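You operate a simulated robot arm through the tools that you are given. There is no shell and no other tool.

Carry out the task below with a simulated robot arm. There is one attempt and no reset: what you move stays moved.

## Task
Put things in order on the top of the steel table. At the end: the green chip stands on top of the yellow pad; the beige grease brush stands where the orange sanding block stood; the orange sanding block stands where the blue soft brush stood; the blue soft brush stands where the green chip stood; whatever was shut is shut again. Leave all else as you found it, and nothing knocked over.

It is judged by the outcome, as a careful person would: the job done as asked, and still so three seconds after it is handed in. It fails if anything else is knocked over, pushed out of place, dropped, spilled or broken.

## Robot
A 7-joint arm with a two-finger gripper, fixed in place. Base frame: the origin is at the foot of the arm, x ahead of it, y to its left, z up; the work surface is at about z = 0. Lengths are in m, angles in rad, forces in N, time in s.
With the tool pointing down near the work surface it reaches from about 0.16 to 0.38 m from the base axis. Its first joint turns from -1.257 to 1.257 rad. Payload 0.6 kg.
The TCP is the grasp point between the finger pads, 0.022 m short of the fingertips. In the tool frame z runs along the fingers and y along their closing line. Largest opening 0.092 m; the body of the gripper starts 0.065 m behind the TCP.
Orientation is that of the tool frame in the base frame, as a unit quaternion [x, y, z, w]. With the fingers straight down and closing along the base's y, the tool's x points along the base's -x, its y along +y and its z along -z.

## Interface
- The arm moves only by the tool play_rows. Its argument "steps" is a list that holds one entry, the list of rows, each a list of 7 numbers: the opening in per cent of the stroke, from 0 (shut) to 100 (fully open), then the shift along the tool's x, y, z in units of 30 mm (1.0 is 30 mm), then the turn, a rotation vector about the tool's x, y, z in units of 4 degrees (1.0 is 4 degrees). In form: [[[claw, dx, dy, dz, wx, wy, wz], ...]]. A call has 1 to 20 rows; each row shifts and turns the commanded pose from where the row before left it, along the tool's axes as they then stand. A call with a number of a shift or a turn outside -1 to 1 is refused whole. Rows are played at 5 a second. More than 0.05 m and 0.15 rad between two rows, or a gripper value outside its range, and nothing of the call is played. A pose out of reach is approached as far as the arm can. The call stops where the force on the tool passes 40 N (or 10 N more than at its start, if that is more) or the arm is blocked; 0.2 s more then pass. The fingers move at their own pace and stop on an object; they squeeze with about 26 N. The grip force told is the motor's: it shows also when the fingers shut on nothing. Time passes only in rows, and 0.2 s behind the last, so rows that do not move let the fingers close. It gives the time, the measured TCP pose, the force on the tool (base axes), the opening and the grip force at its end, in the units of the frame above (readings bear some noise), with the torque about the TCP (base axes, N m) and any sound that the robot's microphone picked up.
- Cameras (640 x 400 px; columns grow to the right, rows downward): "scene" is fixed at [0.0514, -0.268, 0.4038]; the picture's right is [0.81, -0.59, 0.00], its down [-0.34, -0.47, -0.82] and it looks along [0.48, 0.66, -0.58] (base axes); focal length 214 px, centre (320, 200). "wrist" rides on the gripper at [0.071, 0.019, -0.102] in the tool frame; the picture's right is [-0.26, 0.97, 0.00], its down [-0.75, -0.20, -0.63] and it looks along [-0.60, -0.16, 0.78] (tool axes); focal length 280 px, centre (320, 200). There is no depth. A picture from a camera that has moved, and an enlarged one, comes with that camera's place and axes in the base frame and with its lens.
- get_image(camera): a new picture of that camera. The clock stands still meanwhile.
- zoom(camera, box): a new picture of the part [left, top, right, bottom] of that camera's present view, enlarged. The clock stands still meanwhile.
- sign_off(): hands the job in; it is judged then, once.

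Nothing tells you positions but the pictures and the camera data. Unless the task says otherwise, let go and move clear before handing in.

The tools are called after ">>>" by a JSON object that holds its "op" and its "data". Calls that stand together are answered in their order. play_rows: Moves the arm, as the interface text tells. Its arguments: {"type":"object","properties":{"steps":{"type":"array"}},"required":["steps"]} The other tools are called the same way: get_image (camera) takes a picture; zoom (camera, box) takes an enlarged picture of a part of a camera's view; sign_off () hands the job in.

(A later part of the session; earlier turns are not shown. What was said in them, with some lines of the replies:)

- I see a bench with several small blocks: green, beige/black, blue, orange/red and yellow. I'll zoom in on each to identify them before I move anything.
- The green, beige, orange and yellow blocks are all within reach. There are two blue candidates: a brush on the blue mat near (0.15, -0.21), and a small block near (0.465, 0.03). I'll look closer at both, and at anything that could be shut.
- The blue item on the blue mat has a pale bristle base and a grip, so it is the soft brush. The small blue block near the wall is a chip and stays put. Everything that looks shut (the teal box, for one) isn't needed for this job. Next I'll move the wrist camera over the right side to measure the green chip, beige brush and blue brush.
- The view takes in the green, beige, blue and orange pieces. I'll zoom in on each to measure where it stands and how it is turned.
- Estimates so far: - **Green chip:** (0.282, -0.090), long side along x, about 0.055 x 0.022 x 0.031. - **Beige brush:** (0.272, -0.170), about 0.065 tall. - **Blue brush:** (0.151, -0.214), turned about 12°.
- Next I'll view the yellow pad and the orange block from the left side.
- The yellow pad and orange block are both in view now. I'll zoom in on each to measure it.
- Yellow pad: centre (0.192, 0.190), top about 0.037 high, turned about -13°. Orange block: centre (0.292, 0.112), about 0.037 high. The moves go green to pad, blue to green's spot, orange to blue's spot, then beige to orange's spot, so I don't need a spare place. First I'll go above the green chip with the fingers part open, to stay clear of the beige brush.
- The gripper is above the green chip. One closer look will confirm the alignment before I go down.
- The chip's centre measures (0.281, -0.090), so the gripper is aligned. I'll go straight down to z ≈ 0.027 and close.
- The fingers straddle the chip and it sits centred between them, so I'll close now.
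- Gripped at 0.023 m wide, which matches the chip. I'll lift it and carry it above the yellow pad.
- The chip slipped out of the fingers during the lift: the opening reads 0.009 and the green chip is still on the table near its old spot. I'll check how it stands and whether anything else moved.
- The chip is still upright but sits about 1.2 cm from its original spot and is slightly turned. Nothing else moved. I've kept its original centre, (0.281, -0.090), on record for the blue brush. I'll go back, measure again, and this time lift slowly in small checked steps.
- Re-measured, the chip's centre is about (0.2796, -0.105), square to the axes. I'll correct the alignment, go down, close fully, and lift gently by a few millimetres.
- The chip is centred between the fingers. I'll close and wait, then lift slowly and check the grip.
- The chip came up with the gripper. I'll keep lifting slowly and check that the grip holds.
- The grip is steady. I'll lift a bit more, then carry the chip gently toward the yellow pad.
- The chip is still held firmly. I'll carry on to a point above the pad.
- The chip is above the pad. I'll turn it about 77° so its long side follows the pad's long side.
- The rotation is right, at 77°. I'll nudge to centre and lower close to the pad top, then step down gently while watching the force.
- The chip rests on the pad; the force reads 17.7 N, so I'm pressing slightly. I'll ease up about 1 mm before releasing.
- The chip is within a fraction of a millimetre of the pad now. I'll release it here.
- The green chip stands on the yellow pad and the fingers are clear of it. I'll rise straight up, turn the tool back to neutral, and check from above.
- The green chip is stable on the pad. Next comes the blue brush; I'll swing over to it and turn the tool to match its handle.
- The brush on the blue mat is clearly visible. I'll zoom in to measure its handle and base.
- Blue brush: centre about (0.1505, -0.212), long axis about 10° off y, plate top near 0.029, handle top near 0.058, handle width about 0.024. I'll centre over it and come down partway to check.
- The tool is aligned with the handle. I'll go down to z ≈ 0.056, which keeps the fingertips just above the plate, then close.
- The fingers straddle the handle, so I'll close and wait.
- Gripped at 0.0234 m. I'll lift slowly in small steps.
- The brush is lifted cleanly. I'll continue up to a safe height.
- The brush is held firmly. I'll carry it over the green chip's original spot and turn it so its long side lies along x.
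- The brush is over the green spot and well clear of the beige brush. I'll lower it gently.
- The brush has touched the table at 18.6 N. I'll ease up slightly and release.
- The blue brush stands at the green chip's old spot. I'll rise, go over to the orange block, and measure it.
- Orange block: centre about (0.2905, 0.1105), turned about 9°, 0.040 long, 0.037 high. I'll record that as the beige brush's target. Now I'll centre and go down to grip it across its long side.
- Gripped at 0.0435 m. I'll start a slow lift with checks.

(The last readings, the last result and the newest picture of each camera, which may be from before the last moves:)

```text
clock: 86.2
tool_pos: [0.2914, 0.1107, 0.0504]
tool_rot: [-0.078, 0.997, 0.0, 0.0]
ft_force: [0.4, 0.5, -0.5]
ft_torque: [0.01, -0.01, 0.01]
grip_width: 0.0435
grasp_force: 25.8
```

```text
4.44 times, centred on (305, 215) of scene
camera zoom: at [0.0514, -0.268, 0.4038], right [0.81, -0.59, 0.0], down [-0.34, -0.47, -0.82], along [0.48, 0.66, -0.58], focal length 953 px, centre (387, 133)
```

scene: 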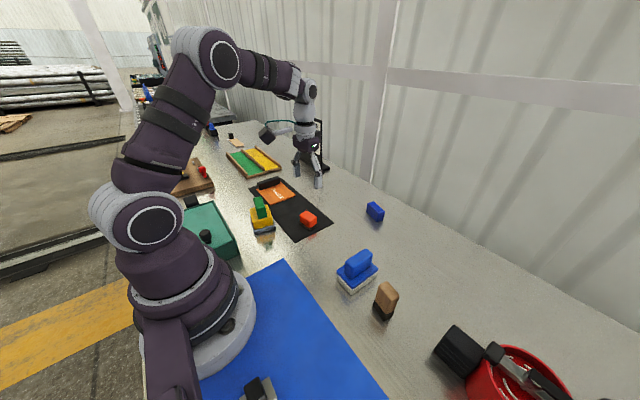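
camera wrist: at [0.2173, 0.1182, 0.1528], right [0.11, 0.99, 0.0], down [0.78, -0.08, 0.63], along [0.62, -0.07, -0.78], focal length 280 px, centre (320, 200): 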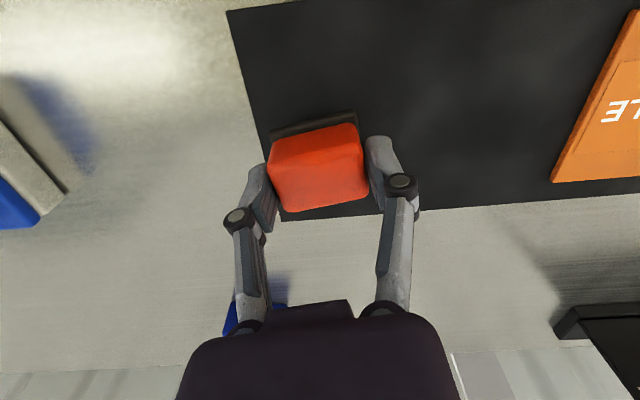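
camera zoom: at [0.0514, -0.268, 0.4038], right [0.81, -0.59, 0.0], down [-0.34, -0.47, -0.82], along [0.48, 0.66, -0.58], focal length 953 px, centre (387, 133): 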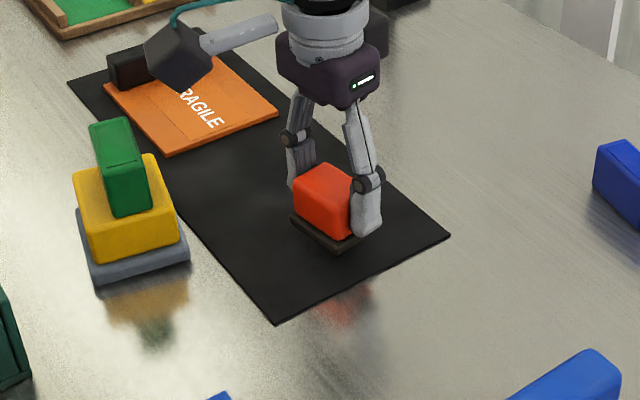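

The block came up with its base plate. I'll lift it higher and carry it gently to where the blue brush stood.

>>> {"op": "play_rows", "data": {"steps": [[[0, 0, 0, -0.2, 0, 0, 0], [0, 0, 0, -0.35, 0, 0, 0], [0, 0, 0, -0.45, 0, 0, 0], [0, 0, 0, -0.5, 0, 0, 0], [0, 0, 0, -0.5, 0, 0, 0], [0, 0, 0, -0.5, 0, 0, 0], [0, 0, 0, -0.45, 0, 0, 0], [0, 0, 0, -0.3, 0, 0, 0], [0, 0, 0, -0.1, 0, 0, 0], [0, 0.075, -0.118, 0, 0, 0, 0], [0, 0.15, -0.236, 0, 0, 0, 0], [0, 0.225, -0.354, 0, 0, 0, 0], [0, 0.3, -0.472, 0, 0, 0, 0], [0, 0.3, -0.472, 0, 0, 0, 0], [0, 0.3, -0.472, 0, 0, 0, 0], [0, 0.3, -0.472, 0, 0, 0, 0], [0, 0.3, -0.472, 0, 0, 0, 0], [0, 0.3, -0.472, 0, 0, 0, 0], [0, 0.225, -0.354, 0, 0, 0, 0], [0, 0.075, -0.118, 0, 0, 0, 0]]]}}

>>> {"op": "get_image", "data": {"camera": "wrist"}}

```text
clock: 90.4
tool_pos: [0.2337, -0.0191, 0.15]
tool_rot: [-0.079, 0.997, 0.0, 0.001]
ft_force: [-0.1, -0.1, -1.3]
ft_torque: [0.02, -0.01, 0.0]
grip_width: 0.0435
grasp_force: 26.1
```

```text
taken
camera wrist: at [0.16, -0.0124, 0.2531], right [0.11, 0.99, 0.0], down [0.78, -0.08, 0.62], along [0.62, -0.07, -0.78], focal length 280 px, centre (320, 200)
```

wrist: 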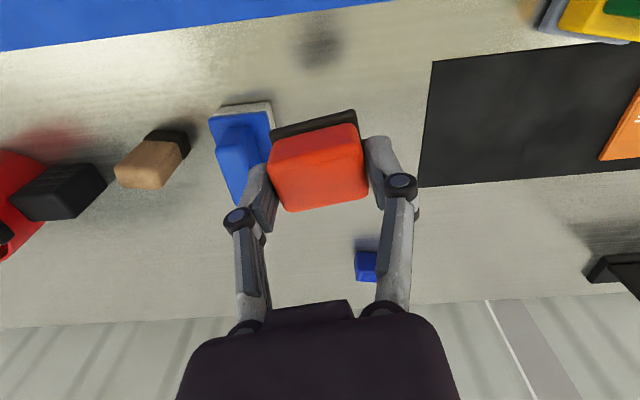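

>>> {"op": "play_rows", "data": {"steps": [[[0, 0.072, -0.114, 0, 0, 0, 0], [0, 0.144, -0.228, 0, 0, 0, 0], [0, 0.216, -0.341, 0, 0, 0, 0], [0, 0.288, -0.455, 0, 0, 0, 0], [0, 0.288, -0.455, 0, 0, 0, 0], [0, 0.288, -0.455, 0, 0, 0, 0], [0, 0.288, -0.455, 0, 0, 0, 0], [0, 0.288, -0.455, 0, 0, 0, 0], [0, 0.288, -0.455, 0, 0, 0, 0], [0, 0.288, -0.455, 0, 0, 0, 0], [0, 0.288, -0.455, 0, 0, 0, 0], [0, 0.288, -0.455, 0, 0, 0, 0], [0, 0.288, -0.455, 0, 0, 0, 0], [0, 0.216, -0.341, 0, 0, 0, 0], [0, 0.144, -0.228, 0, 0, 0, 0], [0, 0.072, -0.114, 0, 0, 0, 0], [0, 0, 0, 0, 0, 0, 0], [0, 0, 0, 0, 0, 0, 0]]]}}

>>> {"op": "get_image", "data": {"camera": "wrist"}}

>>> {"op": "get_image", "data": {"camera": "scene"}}

```text
clock: 94.2
tool_pos: [0.1508, -0.214, 0.1497]
tool_rot: [-0.078, 0.997, 0.0, 0.001]
ft_force: [0.0, -0.8, -0.3]
ft_torque: [0.03, 0.01, -0.02]
grip_width: 0.0436
grasp_force: 25.7
```

```text
taken
camera wrist: at [0.0773, -0.2059, 0.2524], right [0.11, 0.99, 0.0], down [0.78, -0.08, 0.62], along [0.62, -0.07, -0.78], focal length 280 px, centre (320, 200)
```

wrist: 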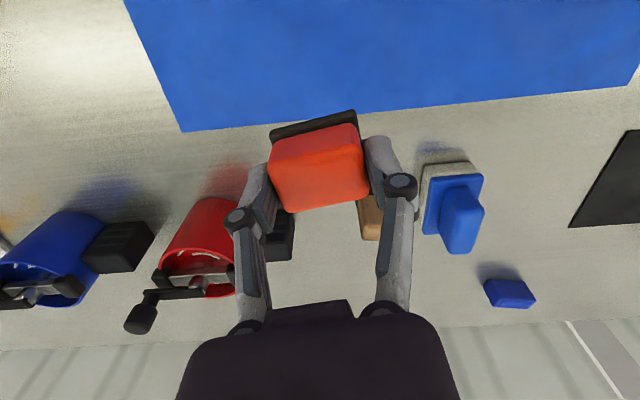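

```text
taken
```

scene: 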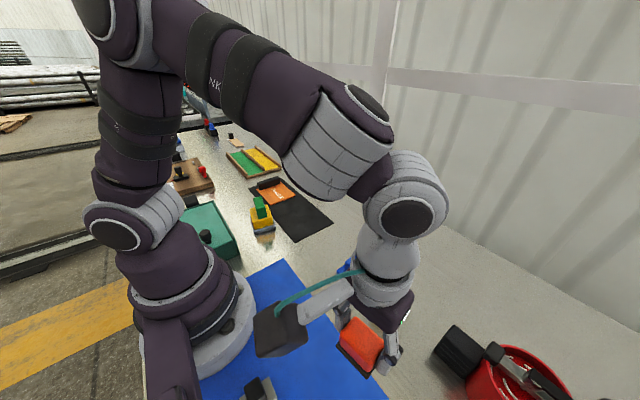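

The orange block is above the brush's old spot at (0.151, -0.213). I'll lower it gently onto the mat.

>>> {"op": "play_rows", "data": {"steps": [[[0, 0, 0.04, 0.2, 0, 0, 0], [0, 0, 0, 0.35, 0, 0, 0], [0, 0, 0, 0.4, 0, 0, 0], [0, 0, 0, 0.4, 0, 0, 0], [0, 0, 0, 0.4, 0, 0, 0], [0, 0, 0, 0.4, 0, 0, 0], [0, 0, 0, 0.4, 0, 0, 0], [0, 0, 0, 0.4, 0, 0, 0], [0, 0, 0, 0.3, 0, 0, 0], [0, 0, 0, 0.2, 0, 0, 0], [0, 0, 0, 0.14, 0, 0, 0], [0, 0, 0, 0, 0, 0, 0], [0, 0, 0, 0, 0, 0, 0]]]}}

>>> {"op": "get_image", "data": {"camera": "wrist"}}

>>> {"op": "get_image", "data": {"camera": "scene"}}

```text
clock: 97.0
tool_pos: [0.1505, -0.2124, 0.0423]
tool_rot: [-0.077, 0.997, -0.001, 0.0]
ft_force: [0.3, 0.0, -1.1]
ft_torque: [0.02, -0.01, 0.0]
grip_width: 0.0433
grasp_force: 25.9
```

```text
taken
camera wrist: at [0.0782, -0.2042, 0.1446], right [0.11, 0.99, 0.0], down [0.78, -0.08, 0.62], along [0.62, -0.07, -0.78], focal length 280 px, centre (320, 200)
```

wrist: 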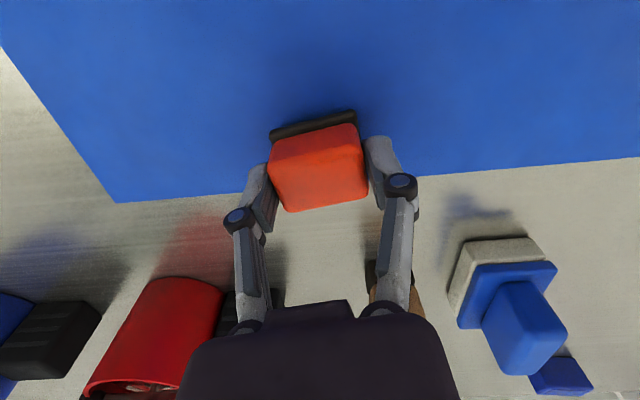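

```text
taken
```

scene: 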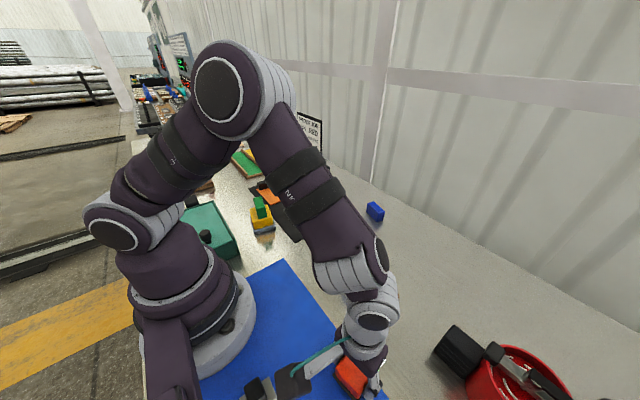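

>>> {"op": "play_rows", "data": {"steps": [[[0, 0, 0, 0.07, 0, 0, 0], [0, 0, 0, 0.07, 0, 0, 0], [0, 0, 0, 0.03, 0, 0, 0], [0, 0, 0, 0, 0, 0, 0]]]}}

>>> {"op": "play_rows", "data": {"steps": [[[0, 0, 0, 0.025, 0, 0, 0], [0, 0, 0, 0, 0, 0, 0]]]}}

```text
clock: 98.0
tool_pos: [0.1502, -0.2106, 0.0378]
tool_rot: [-0.077, 0.997, 0.0, 0.0]
ft_force: [-0.8, -0.1, -1.4]
ft_torque: [0.02, -0.01, -0.03]
grip_width: 0.0435
grasp_force: 25.7
```

```text
clock: 98.6
tool_pos: [0.1511, -0.212, 0.0387]
tool_rot: [-0.078, 0.997, 0.0, 0.0]
ft_force: [-0.5, -1.0, -1.0]
ft_torque: [0.0, 0.01, 0.03]
grip_width: 0.0435
grasp_force: 25.7
```

>>> {"op": "play_rows", "data": {"steps": [[[0, 0, 0, 0.03, 0, 0, 0], [0, 0, 0, 0, 0, 0, 0]]]}}

>>> {"op": "zoom", "data": {"camera": "scene", "box": [300, 320, 410, 400]}}

```text
clock: 99.2
tool_pos: [0.151, -0.2123, 0.0381]
tool_rot: [-0.078, 0.997, 0.0, 0.0]
ft_force: [-0.6, -0.2, -0.9]
ft_torque: [-0.01, -0.02, -0.01]
grip_width: 0.0434
grasp_force: 25.5
```

```text
5.00 times, centred on (355, 360) of scene
camera zoom: at [0.0514, -0.268, 0.4038], right [0.81, -0.59, 0.0], down [-0.34, -0.47, -0.82], along [0.48, 0.66, -0.58], focal length 1072 px, centre (145, -600)
```

zoom: 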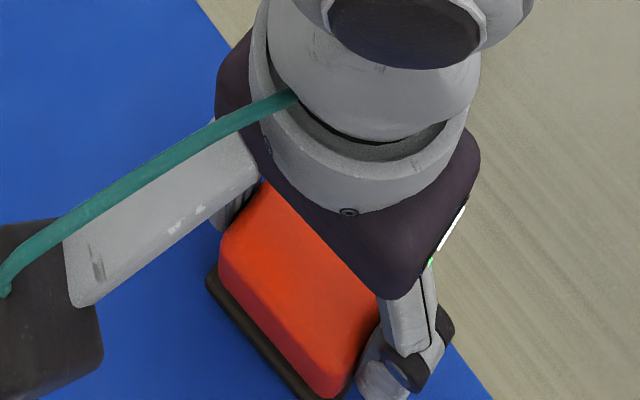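

>>> {"op": "play_rows", "data": {"steps": [[[0, 0, 0, 0.03, 0, 0, 0], [0, 0, 0, 0, 0, 0, 0]]]}}

>>> {"op": "play_rows", "data": {"steps": [[[0, 0, 0, 0.02, 0, 0, 0], [0, 0, 0, 0, 0, 0, 0]]]}}

```text
clock: 99.8
tool_pos: [0.1497, -0.2123, 0.0365]
tool_rot: [-0.078, 0.997, 0.0, 0.0]
ft_force: [0.6, 0.4, 1.7]
ft_torque: [0.05, -0.02, 0.05]
grip_width: 0.0433
grasp_force: 25.7
```

```text
clock: 100.4
tool_pos: [0.1499, -0.2124, 0.0359]
tool_rot: [-0.077, 0.997, 0.0, 0.0]
ft_force: [-5.2, 8.3, 24.0]
ft_torque: [0.27, 0.11, -0.02]
grip_width: 0.0434
grasp_force: 26.3
```

Contact at 24 N. I'll ease up by about half a millimetre and release.

>>> {"op": "play_rows", "data": {"steps": [[[0, 0, 0, -0.018, 0, 0, 0], [0, 0, 0, 0, 0, 0, 0]]]}}

>>> {"op": "play_rows", "data": {"steps": [[[52, 0, 0, 0, 0, 0, 0], [60, 0, 0, 0, 0, 0, 0], [68, 0, 0, 0, 0, 0, 0], [68, 0, 0, 0, 0, 0, 0], [68, 0, 0, 0, 0, 0, 0]]]}}

>>> {"op": "get_image", "data": {"camera": "wrist"}}

```text
clock: 101.0
tool_pos: [0.1516, -0.2123, 0.0368]
tool_rot: [-0.078, 0.997, -0.002, 0.001]
ft_force: [0.8, -8.2, 8.8]
ft_torque: [-0.1, 0.01, 0.01]
grip_width: 0.0433
grasp_force: 26.1
```

```text
clock: 102.2
tool_pos: [0.1504, -0.2109, 0.0356]
tool_rot: [-0.078, 0.997, 0.0, 0.0]
ft_force: [-0.7, 0.4, -0.7]
ft_torque: [-0.02, 0.02, 0.01]
grip_width: 0.0626
grasp_force: 0.0
```

```text
taken
camera wrist: at [0.0775, -0.2042, 0.138], right [0.11, 0.99, 0.0], down [0.78, -0.08, 0.63], along [0.62, -0.07, -0.78], focal length 280 px, centre (320, 200)
```

wrist: 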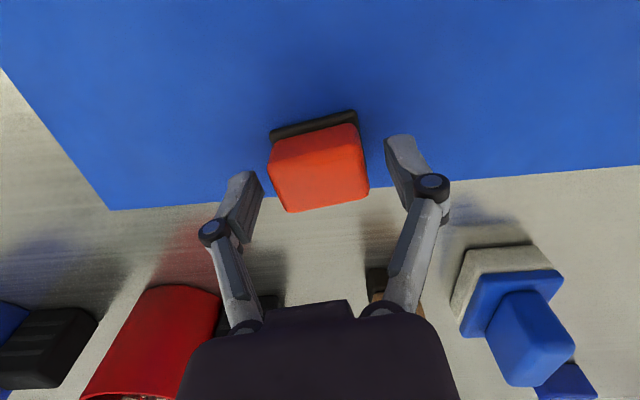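

The orange block stands at the brush's old place and the fingers are clear. I'll rise, then go over to the beige brush.

>>> {"op": "play_rows", "data": {"steps": [[[68, 0, 0, -0.15, 0, 0, 0], [68, 0, 0, -0.35, 0, 0, 0], [68, 0, 0, -0.6, 0, 0, 0], [68, 0, 0, -0.8, 0, 0, 0], [68, 0, 0, -0.8, 0, 0, 0], [68, 0, 0, -0.8, 0, 0, 0], [68, 0, 0, -0.5, 0, 0, 0], [56, -0.703, 0.125, 0, 0, 0, 0], [56, -0.703, 0.125, 0, 0, 0, 0], [56, -0.703, 0.125, 0, 0, 0, 0], [56, -0.703, 0.125, 0, 0, 0, 0], [56, -0.703, 0.125, 0, 0, 0, 0], [56, -0.703, 0.125, 0, 0, 0, 0], [56, 0, 0, 0, 0, 0, 0.87], [56, 0, 0, 0, 0, 0, 0.87], [56, 0, 0, 0, 0, 0, 0.87], [56, 0, 0, 0, 0, 0, 0.87], [56, 0, 0, 0, 0, 0, 0.87], [56, 0, 0, 0, 0, 0, 0], [56, 0, 0, 0, 0, 0, 0]]]}}

>>> {"op": "get_image", "data": {"camera": "wrist"}}

>>> {"op": "get_image", "data": {"camera": "scene"}}

>>> {"op": "zoom", "data": {"camera": "wrist", "box": [240, 40, 400, 140]}}

```text
clock: 106.4
tool_pos: [0.2717, -0.1696, 0.1551]
tool_rot: [0.075, 0.997, -0.001, 0.0]
ft_force: [0.4, 0.6, -0.4]
ft_torque: [0.0, -0.01, -0.01]
grip_width: 0.0513
grasp_force: 0.1
```

```text
taken
camera wrist: at [0.2042, -0.141, 0.2569], right [0.4, 0.92, 0.0], down [0.71, -0.31, 0.63], along [0.57, -0.25, -0.78], focal length 280 px, centre (320, 200)
```

wrist: 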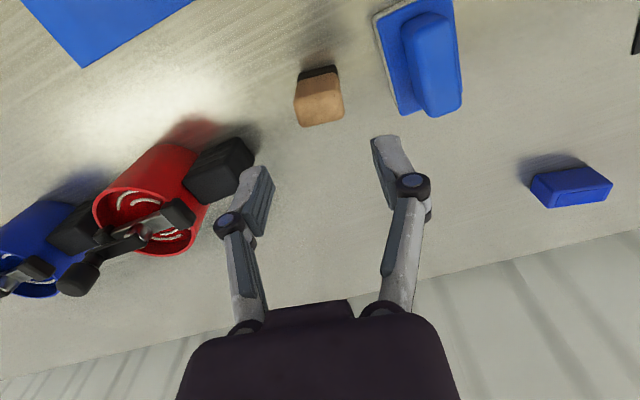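

```text
taken
```

scene: 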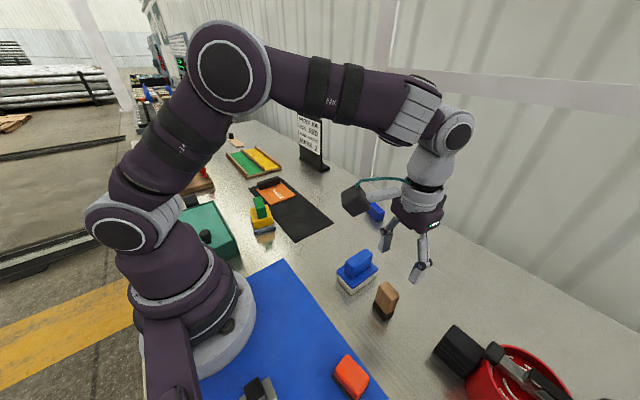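

```text
4.00 times, centred on (320, 90) of wrist
camera zoom: at [0.2042, -0.141, 0.2569], right [0.4, 0.92, 0.0], down [0.71, -0.31, 0.63], along [0.57, -0.25, -0.78], focal length 1122 px, centre (320, 640)
```

zoom: 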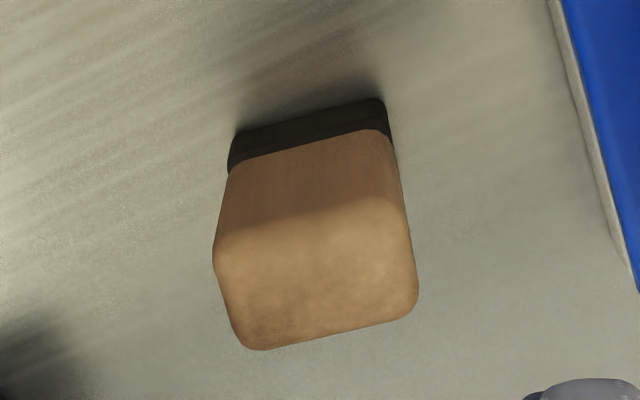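

Beige brush: centre (0.272, -0.171), turned about -10°, 0.065 tall. The gripper is aligned above it. I'll go down to grip the beige body above its dark bristles.

>>> {"op": "play_rows", "data": {"steps": [[[56, 0, -0.03, 0.3, 0, 0, 0.3], [56, 0, 0, 0.6, 0, 0, 0], [56, 0, 0, 0.7, 0, 0, 0], [56, 0, 0, 0.6, 0, 0, 0], [56, 0, 0, 0.5, 0, 0, 0], [56, 0, 0, 0.4, 0, 0, 0], [56, 0, 0, 0.35, 0, 0, 0], [56, 0, 0, 0.25, 0, 0, 0], [56, 0, 0, 0, 0, 0, 0], [56, 0, 0, 0, 0, 0, 0]]]}}

>>> {"op": "get_image", "data": {"camera": "wrist"}}

>>> {"op": "zoom", "data": {"camera": "scene", "box": [320, 230, 440, 330]}}

```text
clock: 108.6
tool_pos: [0.2704, -0.1708, 0.0447]
tool_rot: [0.085, 0.996, -0.001, 0.0]
ft_force: [-0.8, -0.1, 0.9]
ft_torque: [0.0, -0.02, -0.01]
grip_width: 0.0515
grasp_force: 0.2
```

```text
taken
camera wrist: at [0.2033, -0.1405, 0.1472], right [0.42, 0.91, 0.0], down [0.71, -0.33, 0.63], along [0.57, -0.26, -0.78], focal length 280 px, centre (320, 200)
```

wrist: 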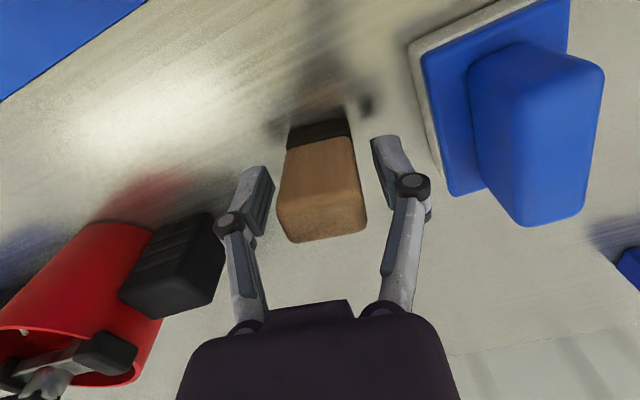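

```text
4.00 times, centred on (380, 280) of scene
camera zoom: at [0.0514, -0.268, 0.4038], right [0.81, -0.59, 0.0], down [-0.34, -0.47, -0.82], along [0.48, 0.66, -0.58], focal length 858 px, centre (80, -120)
```

zoom: 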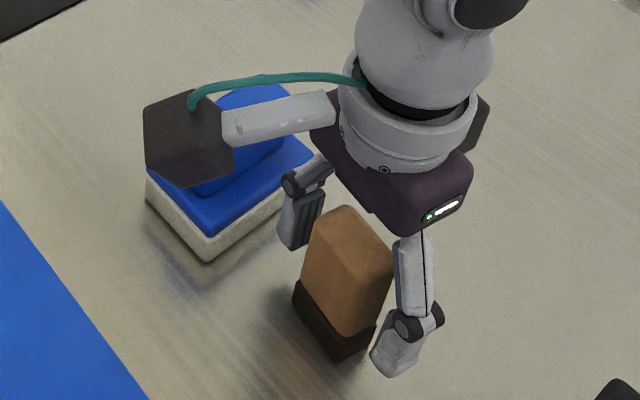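

The fingers straddle the beige brush, so I'll close.

>>> {"op": "play_rows", "data": {"steps": [[[40, 0, 0, 0, 0, 0, 0], [0, 0, 0, 0, 0, 0, 0], [0, 0, 0, 0, 0, 0, 0], [0, 0, 0, 0, 0, 0, 0], [0, 0, 0, 0, 0, 0, 0], [0, 0, 0, 0, 0, 0, 0], [0, 0, 0, 0, 0, 0, 0]]]}}

>>> {"op": "play_rows", "data": {"steps": [[[0, 0, 0, -0.05, 0, 0, 0], [0, 0, 0, -0.1, 0, 0, 0], [0, 0, 0, -0.1, 0, 0, 0], [0, 0, 0, -0.15, 0, 0, 0], [0, 0, 0, -0.1, 0, 0, 0], [0, 0, 0, 0, 0, 0, 0]]]}}

>>> {"op": "get_image", "data": {"camera": "wrist"}}

>>> {"op": "zoom", "data": {"camera": "scene", "box": [320, 230, 440, 330]}}

```text
clock: 110.2
tool_pos: [0.2709, -0.1712, 0.0456]
tool_rot: [0.084, 0.996, 0.001, 0.0]
ft_force: [0.2, -0.5, 2.2]
ft_torque: [0.03, 0.01, 0.01]
grip_width: 0.033
grasp_force: 26.1
```

```text
clock: 111.6
tool_pos: [0.271, -0.1697, 0.0589]
tool_rot: [0.084, 0.996, 0.0, 0.0]
ft_force: [-0.3, -0.3, 0.2]
ft_torque: [0.01, 0.0, -0.02]
grip_width: 0.0331
grasp_force: 26.1
```

```text
taken
camera wrist: at [0.2044, -0.1402, 0.1614], right [0.42, 0.91, 0.0], down [0.71, -0.33, 0.63], along [0.57, -0.26, -0.78], focal length 280 px, centre (320, 200)
```

wrist: 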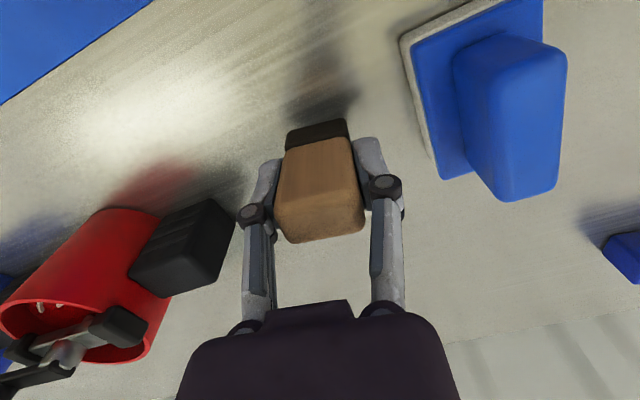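

```text
4.00 times, centred on (380, 280) of scene
camera zoom: at [0.0514, -0.268, 0.4038], right [0.81, -0.59, 0.0], down [-0.34, -0.47, -0.82], along [0.48, 0.66, -0.58], focal length 858 px, centre (80, -120)
```

zoom: 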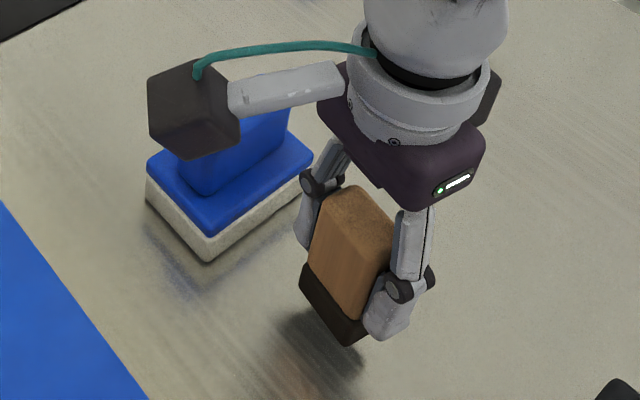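

The beige brush is lifted cleanly. I'll raise it higher and carry it gently toward the orange block's original place.

>>> {"op": "play_rows", "data": {"steps": [[[0, 0, 0, -0.2, 0, 0, 0], [0, 0, 0, -0.35, 0, 0, 0], [0, 0, 0, -0.45, 0, 0, 0], [0, 0, 0, -0.5, 0, 0, 0], [0, 0, 0, -0.5, 0, 0, 0], [0, 0, 0, -0.5, 0, 0, 0], [0, 0, 0, -0.45, 0, 0, 0], [0, 0, 0, -0.3, 0, 0, 0], [0, 0, 0, -0.1, 0, 0, 0], [0, 0.012, 0.111, 0, 0, 0, 0], [0, 0.024, 0.222, 0, 0, 0, 0], [0, 0.035, 0.333, 0, 0, 0, 0], [0, 0.047, 0.444, 0, 0, 0, 0], [0, 0.047, 0.444, 0, 0, 0, 0], [0, 0.047, 0.444, 0, 0, 0, 0], [0, 0.047, 0.444, 0, 0, 0, 0], [0, 0.047, 0.444, 0, 0, 0, 0], [0, 0.047, 0.444, 0, 0, 0, 0], [0, 0.035, 0.333, 0, 0, 0, 0], [0, 0.012, 0.111, 0, 0, 0, 0]]]}}

>>> {"op": "get_image", "data": {"camera": "wrist"}}

```text
clock: 115.8
tool_pos: [0.2798, -0.056, 0.1609]
tool_rot: [0.083, 0.997, 0.0, 0.0]
ft_force: [-0.1, 0.1, 0.3]
ft_torque: [0.01, 0.0, 0.02]
grip_width: 0.0328
grasp_force: 25.9
```

```text
taken
camera wrist: at [0.2125, -0.0267, 0.2622], right [0.42, 0.91, 0.0], down [0.71, -0.33, 0.62], along [0.57, -0.26, -0.78], focal length 280 px, centre (320, 200)
```

wrist: 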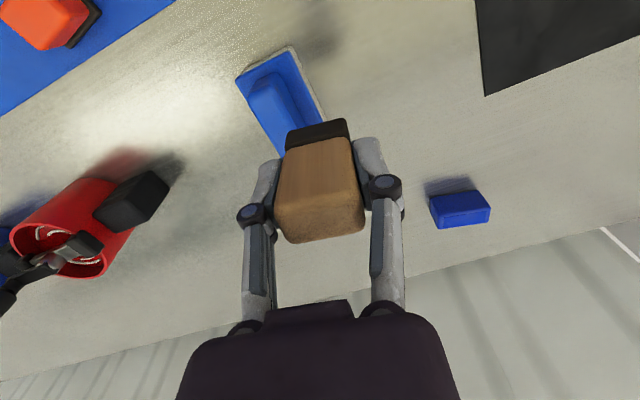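

>>> {"op": "play_rows", "data": {"steps": [[[0, 0.013, 0.115, 0, 0, 0, 0], [0, 0.026, 0.231, 0, 0, 0, 0], [0, 0.039, 0.346, 0, 0, 0, 0], [0, 0.052, 0.462, 0, 0, 0, 0], [0, 0.052, 0.462, 0, 0, 0, 0], [0, 0.052, 0.462, 0, 0, 0, 0], [0, 0.052, 0.462, 0, 0, 0, 0], [0, 0.052, 0.462, 0, 0, 0, 0], [0, 0.052, 0.462, 0, 0, 0, 0], [0, 0.052, 0.462, 0, 0, 0, 0], [0, 0.052, 0.462, 0, 0, 0, 0], [0, 0.052, 0.462, 0, 0, 0, 0], [0, 0.039, 0.346, 0, 0, 0, 0], [0, 0.026, 0.231, 0, 0, 0, 0], [0, 0.013, 0.115, 0, 0, 0, 0], [0, 0, 0, 0, 0, 0, -0.93], [0, 0, 0, 0, 0, 0, -0.93], [0, 0, 0, 0, 0, 0, -0.93], [0, 0, 0, 0, 0, 0, -0.93], [0, 0, 0, 0, 0, 0, -0.93]]]}}

>>> {"op": "play_rows", "data": {"steps": [[[0, 0, 0, 0, 0, 0, 0], [0, 0, 0, 0, 0, 0, 0]]]}}

>>> {"op": "get_image", "data": {"camera": "wrist"}}

>>> {"op": "get_image", "data": {"camera": "scene"}}

```text
clock: 120.0
tool_pos: [0.2887, 0.1106, 0.1593]
tool_rot: [-0.078, 0.997, 0.0, -0.001]
ft_force: [0.0, 0.4, 0.4]
ft_torque: [0.0, -0.02, 0.0]
grip_width: 0.0329
grasp_force: 25.7
```

```text
clock: 120.6
tool_pos: [0.2882, 0.1101, 0.1612]
tool_rot: [-0.078, 0.997, 0.001, -0.001]
ft_force: [-0.2, -0.1, 0.8]
ft_torque: [-0.05, -0.03, 0.0]
grip_width: 0.0329
grasp_force: 25.8
```

```text
taken
camera wrist: at [0.2156, 0.1175, 0.2624], right [0.11, 0.99, 0.0], down [0.78, -0.08, 0.62], along [0.62, -0.07, -0.78], focal length 280 px, centre (320, 200)
```

wrist: 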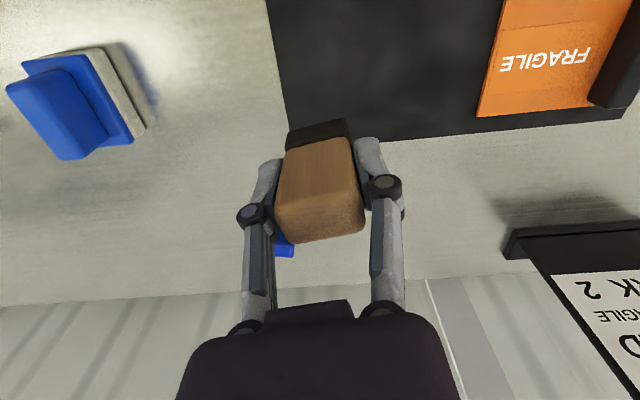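

```text
taken
```

scene: 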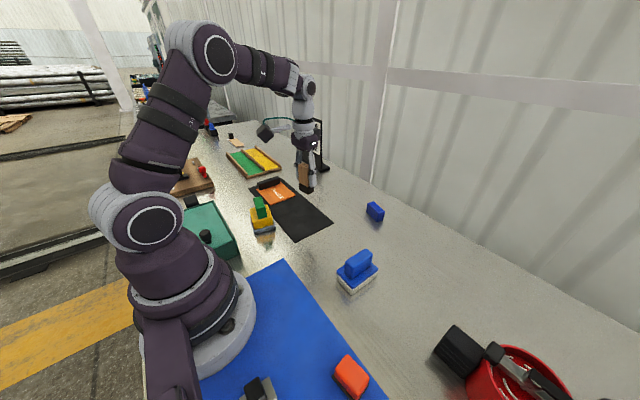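

Above the orange block's original place at (0.289, 0.111). I'll lower the beige brush gently.

>>> {"op": "play_rows", "data": {"steps": [[[0, 0, 0, 0.2, 0, 0, 0], [0, 0, 0, 0.35, 0, 0, 0], [0, 0, 0, 0.4, 0, 0, 0], [0, 0, 0, 0.4, 0, 0, 0], [0, 0, 0, 0.4, 0, 0, 0], [0, 0, 0, 0.4, 0, 0, 0], [0, 0, 0, 0.4, 0, 0, 0], [0, 0, 0, 0.4, 0, 0, 0], [0, 0, 0, 0.3, 0, 0, 0], [0, 0, 0, 0.2, 0, 0, 0], [0, 0, 0, 0.08, 0, 0, 0], [0, 0, 0, 0, 0, 0, 0], [0, 0, 0, 0, 0, 0, 0]]]}}

>>> {"op": "zoom", "data": {"camera": "scene", "box": [250, 170, 360, 260]}}

>>> {"op": "get_image", "data": {"camera": "wrist"}}

```text
clock: 123.4
tool_pos: [0.2873, 0.11, 0.0524]
tool_rot: [-0.078, 0.997, 0.001, 0.0]
ft_force: [-0.4, -0.3, 0.6]
ft_torque: [0.0, 0.0, -0.02]
grip_width: 0.0333
grasp_force: 25.6
```

```text
4.44 times, centred on (305, 215) of scene
camera zoom: at [0.0514, -0.268, 0.4038], right [0.81, -0.59, 0.0], down [-0.34, -0.47, -0.82], along [0.48, 0.66, -0.58], focal length 953 px, centre (387, 133)
```

zoom: 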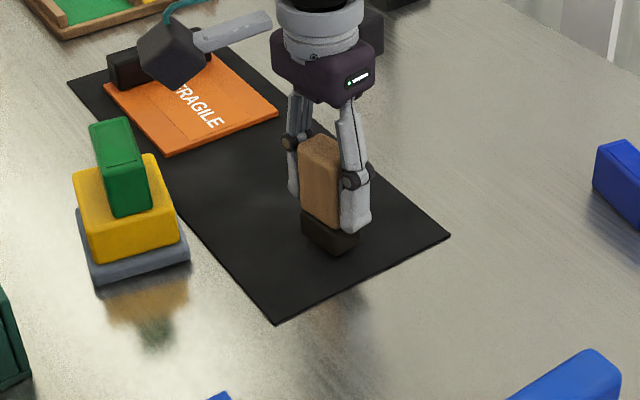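

```text
taken
camera wrist: at [0.2139, 0.1178, 0.1558], right [0.11, 0.99, 0.0], down [0.78, -0.08, 0.62], along [0.62, -0.07, -0.78], focal length 280 px, centre (320, 200)
```

wrist: 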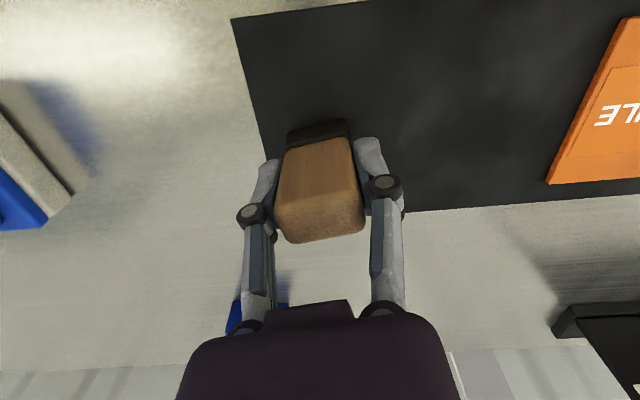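

>>> {"op": "play_rows", "data": {"steps": [[[0, -0.06, 0, 0.05, 0, 0, 0], [0, 0, 0, 0.05, 0, 0, 0], [0, 0, 0, 0, 0, 0, 0]]]}}

>>> {"op": "play_rows", "data": {"steps": [[[0, 0, 0, 0.03, 0, 0, 0], [0, 0, 0, 0, 0, 0, 0]]]}}

>>> {"op": "play_rows", "data": {"steps": [[[0, 0, 0, 0.025, 0, 0, 0], [0, 0, 0, 0, 0, 0, 0]]]}}

```text
clock: 124.2
tool_pos: [0.2903, 0.1114, 0.05]
tool_rot: [-0.077, 0.997, 0.001, 0.001]
ft_force: [-0.2, 0.4, -0.1]
ft_torque: [0.02, -0.04, 0.0]
grip_width: 0.0328
grasp_force: 25.8
```

```text
clock: 124.8
tool_pos: [0.2886, 0.1112, 0.05]
tool_rot: [-0.079, 0.997, -0.001, 0.0]
ft_force: [0.1, 0.2, -0.1]
ft_torque: [-0.01, 0.03, -0.02]
grip_width: 0.0328
grasp_force: 26.2
```

```text
clock: 125.4
tool_pos: [0.2894, 0.1112, 0.0494]
tool_rot: [-0.078, 0.997, 0.0, 0.001]
ft_force: [0.2, 0.8, 0.0]
ft_torque: [0.01, 0.0, 0.01]
grip_width: 0.0331
grasp_force: 26.4
```

>>> {"op": "play_rows", "data": {"steps": [[[0, 0, 0, 0.025, 0, 0, 0], [0, 0, 0, 0, 0, 0, 0]]]}}

>>> {"op": "play_rows", "data": {"steps": [[[0, 0, 0, 0.02, 0, 0, 0], [0, 0, 0, 0, 0, 0, 0]]]}}

```text
clock: 126.0
tool_pos: [0.2901, 0.1101, 0.0479]
tool_rot: [-0.078, 0.997, 0.0, 0.0]
ft_force: [-0.3, -0.2, -1.8]
ft_torque: [0.04, 0.02, 0.01]
grip_width: 0.0328
grasp_force: 26.0
```

```text
clock: 126.6
tool_pos: [0.2889, 0.1103, 0.0471]
tool_rot: [-0.078, 0.997, 0.0, 0.001]
ft_force: [-2.6, -0.6, 4.0]
ft_torque: [-0.03, 0.11, 0.0]
grip_width: 0.033
grasp_force: 26.3
```

Light contact at about 4 N, so the brush stands on the mat. I'll release it.

>>> {"op": "play_rows", "data": {"steps": [[[40, 0, 0, 0, 0, 0, 0], [46, 0, 0, 0, 0, 0, 0], [54, 0, 0, 0, 0, 0, 0], [58, 0, 0, 0, 0, 0, 0], [58, 0, 0, 0, 0, 0, 0]]]}}

>>> {"op": "get_image", "data": {"camera": "wrist"}}

>>> {"op": "zoom", "data": {"camera": "scene", "box": [250, 170, 360, 260]}}

```text
clock: 127.8
tool_pos: [0.2888, 0.1112, 0.0481]
tool_rot: [-0.078, 0.997, 0.0, 0.0]
ft_force: [0.0, 0.0, 1.0]
ft_torque: [0.01, -0.01, -0.03]
grip_width: 0.0535
grasp_force: 0.1
```

```text
taken
camera wrist: at [0.2164, 0.1185, 0.1492], right [0.11, 0.99, 0.0], down [0.78, -0.08, 0.63], along [0.62, -0.07, -0.78], focal length 280 px, centre (320, 200)
```

wrist: 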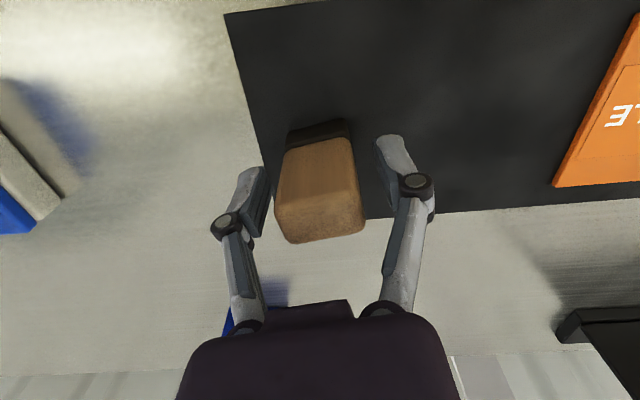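

```text
4.44 times, centred on (305, 215) of scene
camera zoom: at [0.0514, -0.268, 0.4038], right [0.81, -0.59, 0.0], down [-0.34, -0.47, -0.82], along [0.48, 0.66, -0.58], focal length 953 px, centre (387, 133)
```

zoom: 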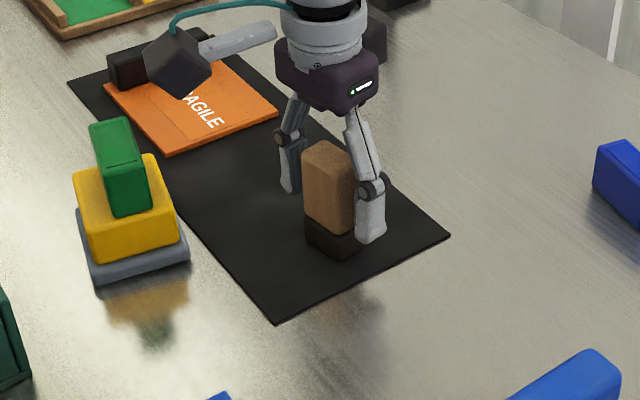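

The beige brush stands free. I'll rise straight up and return near the start pose to check everything.

>>> {"op": "play_rows", "data": {"steps": [[[58, 0, 0, -0.15, 0, 0, 0], [58, 0, 0, -0.35, 0, 0, 0], [58, 0, 0, -0.6, 0, 0, 0], [58, 0, 0, -0.8, 0, 0, 0], [58, 0, 0, -1, 0, 0, 0], [58, 0, 0, -1, 0, 0, 0], [58, 0, 0, -1, 0, 0, 0], [58, 0, 0, -1, 0, 0, 0], [70, 0.5, -0.4, -0.4, 0, 0, 0.6], [80, 0.5, -0.4, -0.4, 0, 0, 0.6], [90, 0.5, -0.4, -0.4, 0, 0, 0.5], [100, 0.5, -0.3, -0.4, 0, 0, 0.5], [100, 0.5, -0.3, -0.4, 0, 0, 0], [100, 0.4, -0.2, -0.2, 0, 0, 0], [100, 0, 0, 0, 0, 0, 0], [100, 0, 0, 0, 0, 0, 0]]]}}

>>> {"op": "get_image", "data": {"camera": "wrist"}}

>>> {"op": "get_image", "data": {"camera": "scene"}}

```text
clock: 131.2
tool_pos: [0.2067, 0.0454, 0.2917]
tool_rot: [-0.001, 1.0, 0.0, 0.001]
ft_force: [-0.6, -0.2, 0.4]
ft_torque: [0.01, 0.01, -0.01]
grip_width: 0.092
grasp_force: 0.1
```

```text
taken
camera wrist: at [0.1351, 0.0636, 0.3926], right [0.26, 0.97, 0.0], down [0.75, -0.2, 0.62], along [0.6, -0.16, -0.78], focal length 280 px, centre (320, 200)
```

wrist: 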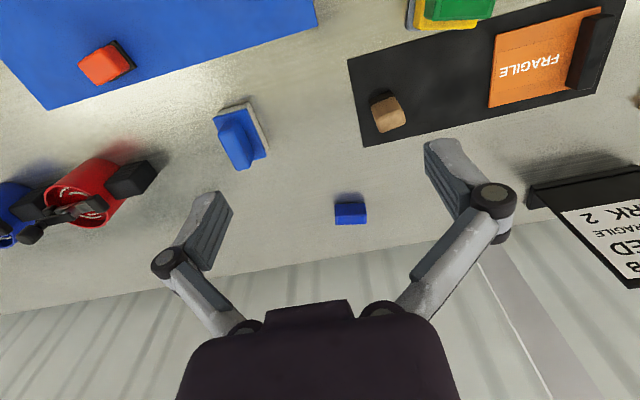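

```text
taken
```

scene: 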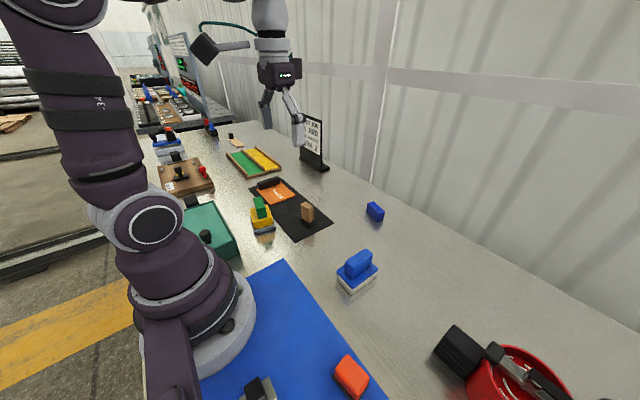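

All four pieces look placed. I'll zoom in for a last check of position and uprightness before handing in.

>>> {"op": "zoom", "data": {"camera": "scene", "box": [230, 180, 340, 255]}}

>>> {"op": "zoom", "data": {"camera": "scene", "box": [310, 240, 410, 310]}}

>>> {"op": "zoom", "data": {"camera": "scene", "box": [300, 330, 400, 400]}}

>>> {"op": "zoom", "data": {"camera": "wrist", "box": [60, 20, 420, 240]}}

```text
5.33 times, centred on (285, 218) of scene
camera zoom: at [0.0514, -0.268, 0.4038], right [0.81, -0.59, 0.0], down [-0.34, -0.47, -0.82], along [0.48, 0.66, -0.58], focal length 1144 px, centre (507, 107)
```

zoom: 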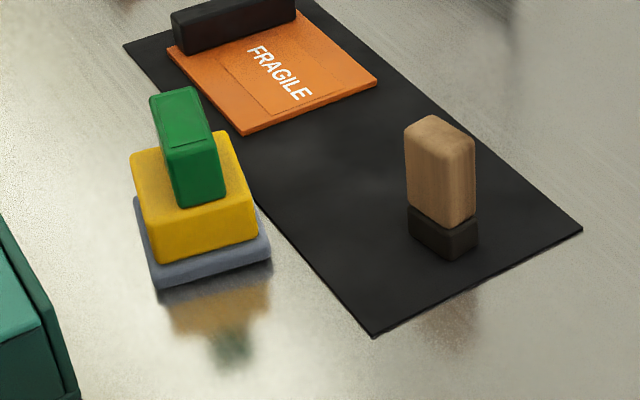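

```text
5.71 times, centred on (360, 275) of scene
camera zoom: at [0.0514, -0.268, 0.4038], right [0.81, -0.59, 0.0], down [-0.34, -0.47, -0.82], along [0.48, 0.66, -0.58], focal length 1226 px, centre (91, -229)
```

zoom: 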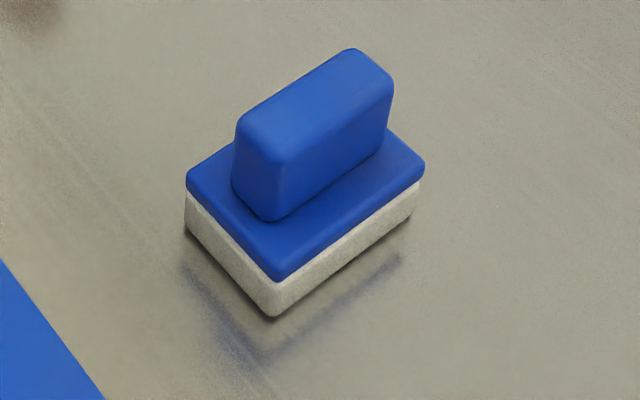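

```text
5.71 times, centred on (350, 365) of scene
camera zoom: at [0.0514, -0.268, 0.4038], right [0.81, -0.59, 0.0], down [-0.34, -0.47, -0.82], along [0.48, 0.66, -0.58], focal length 1226 px, centre (149, -743)
```

zoom: 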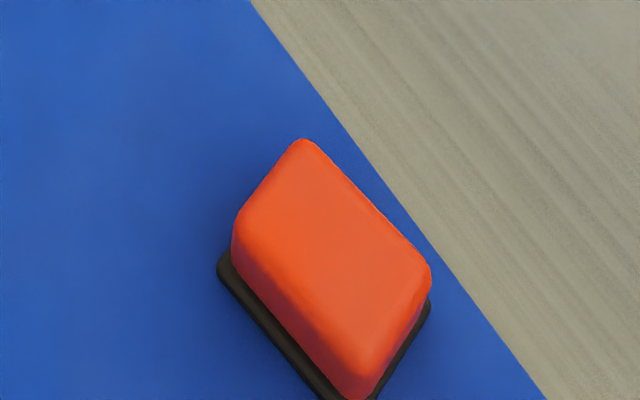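

```text
1.78 times, centred on (240, 130) of wrist
camera zoom: at [0.1351, 0.0636, 0.3926], right [0.26, 0.97, 0.0], down [0.75, -0.2, 0.62], along [0.6, -0.16, -0.78], focal length 498 px, centre (462, 324)
```

zoom: 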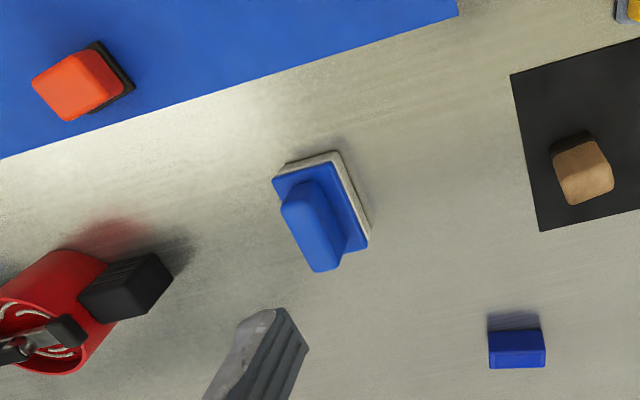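

The last check shows everything in place:
- **Green chip:** upright on the yellow pad.
- **Blue brush:** about (0.278, -0.091), where the chip stood.
- **Orange block:** about (0.150, -0.211), where the brush stood.
- **Beige brush:** upright at about (0.290, 0.112), where the orange block stood.

Nothing else moved and nothing was opened. The arm is clear, so I'm handing in.

>>> {"op": "sign_off", "data": {}}

```text
The job is handed in.
```

I've handed the job in, with all four pieces where you asked. Positions are in metres in the base frame, measured from the pictures.

| Piece | Where it is now | Target |
|---|---|---|
| Green chip | Upright on the yellow pad | On top of the yellow pad |
| Blue soft brush | About (0.278, -0.091) | Green chip's old spot, (0.281, -0.090) |
| Orange sanding block | About (0.150, -0.211) | Blue brush's old spot, (0.151, -0.212) |
| Beige grease brush | About (0.290, 0.112) | Orange block's old spot, (0.2905, 0.1105) |

- **One slip:** on the first try the green chip slid out of the fingers during a fast lift. It landed upright about 1.5 cm from its spot and touched nothing else. I picked it up again and moved everything more slowly after that.
- **Which blue piece:** I took the one on the blue mat as the soft brush because it has pale bristles and a handle. The small plain blue block near the wall was left alone.
- **Small offsets:** each placed piece is within about 5 mm of its target, about as finely as I can measure from the pictures.
- **Everything else:** I opened nothing, so whatever was shut is still shut. In the final pictures nothing else had moved, and the arm was well clear.
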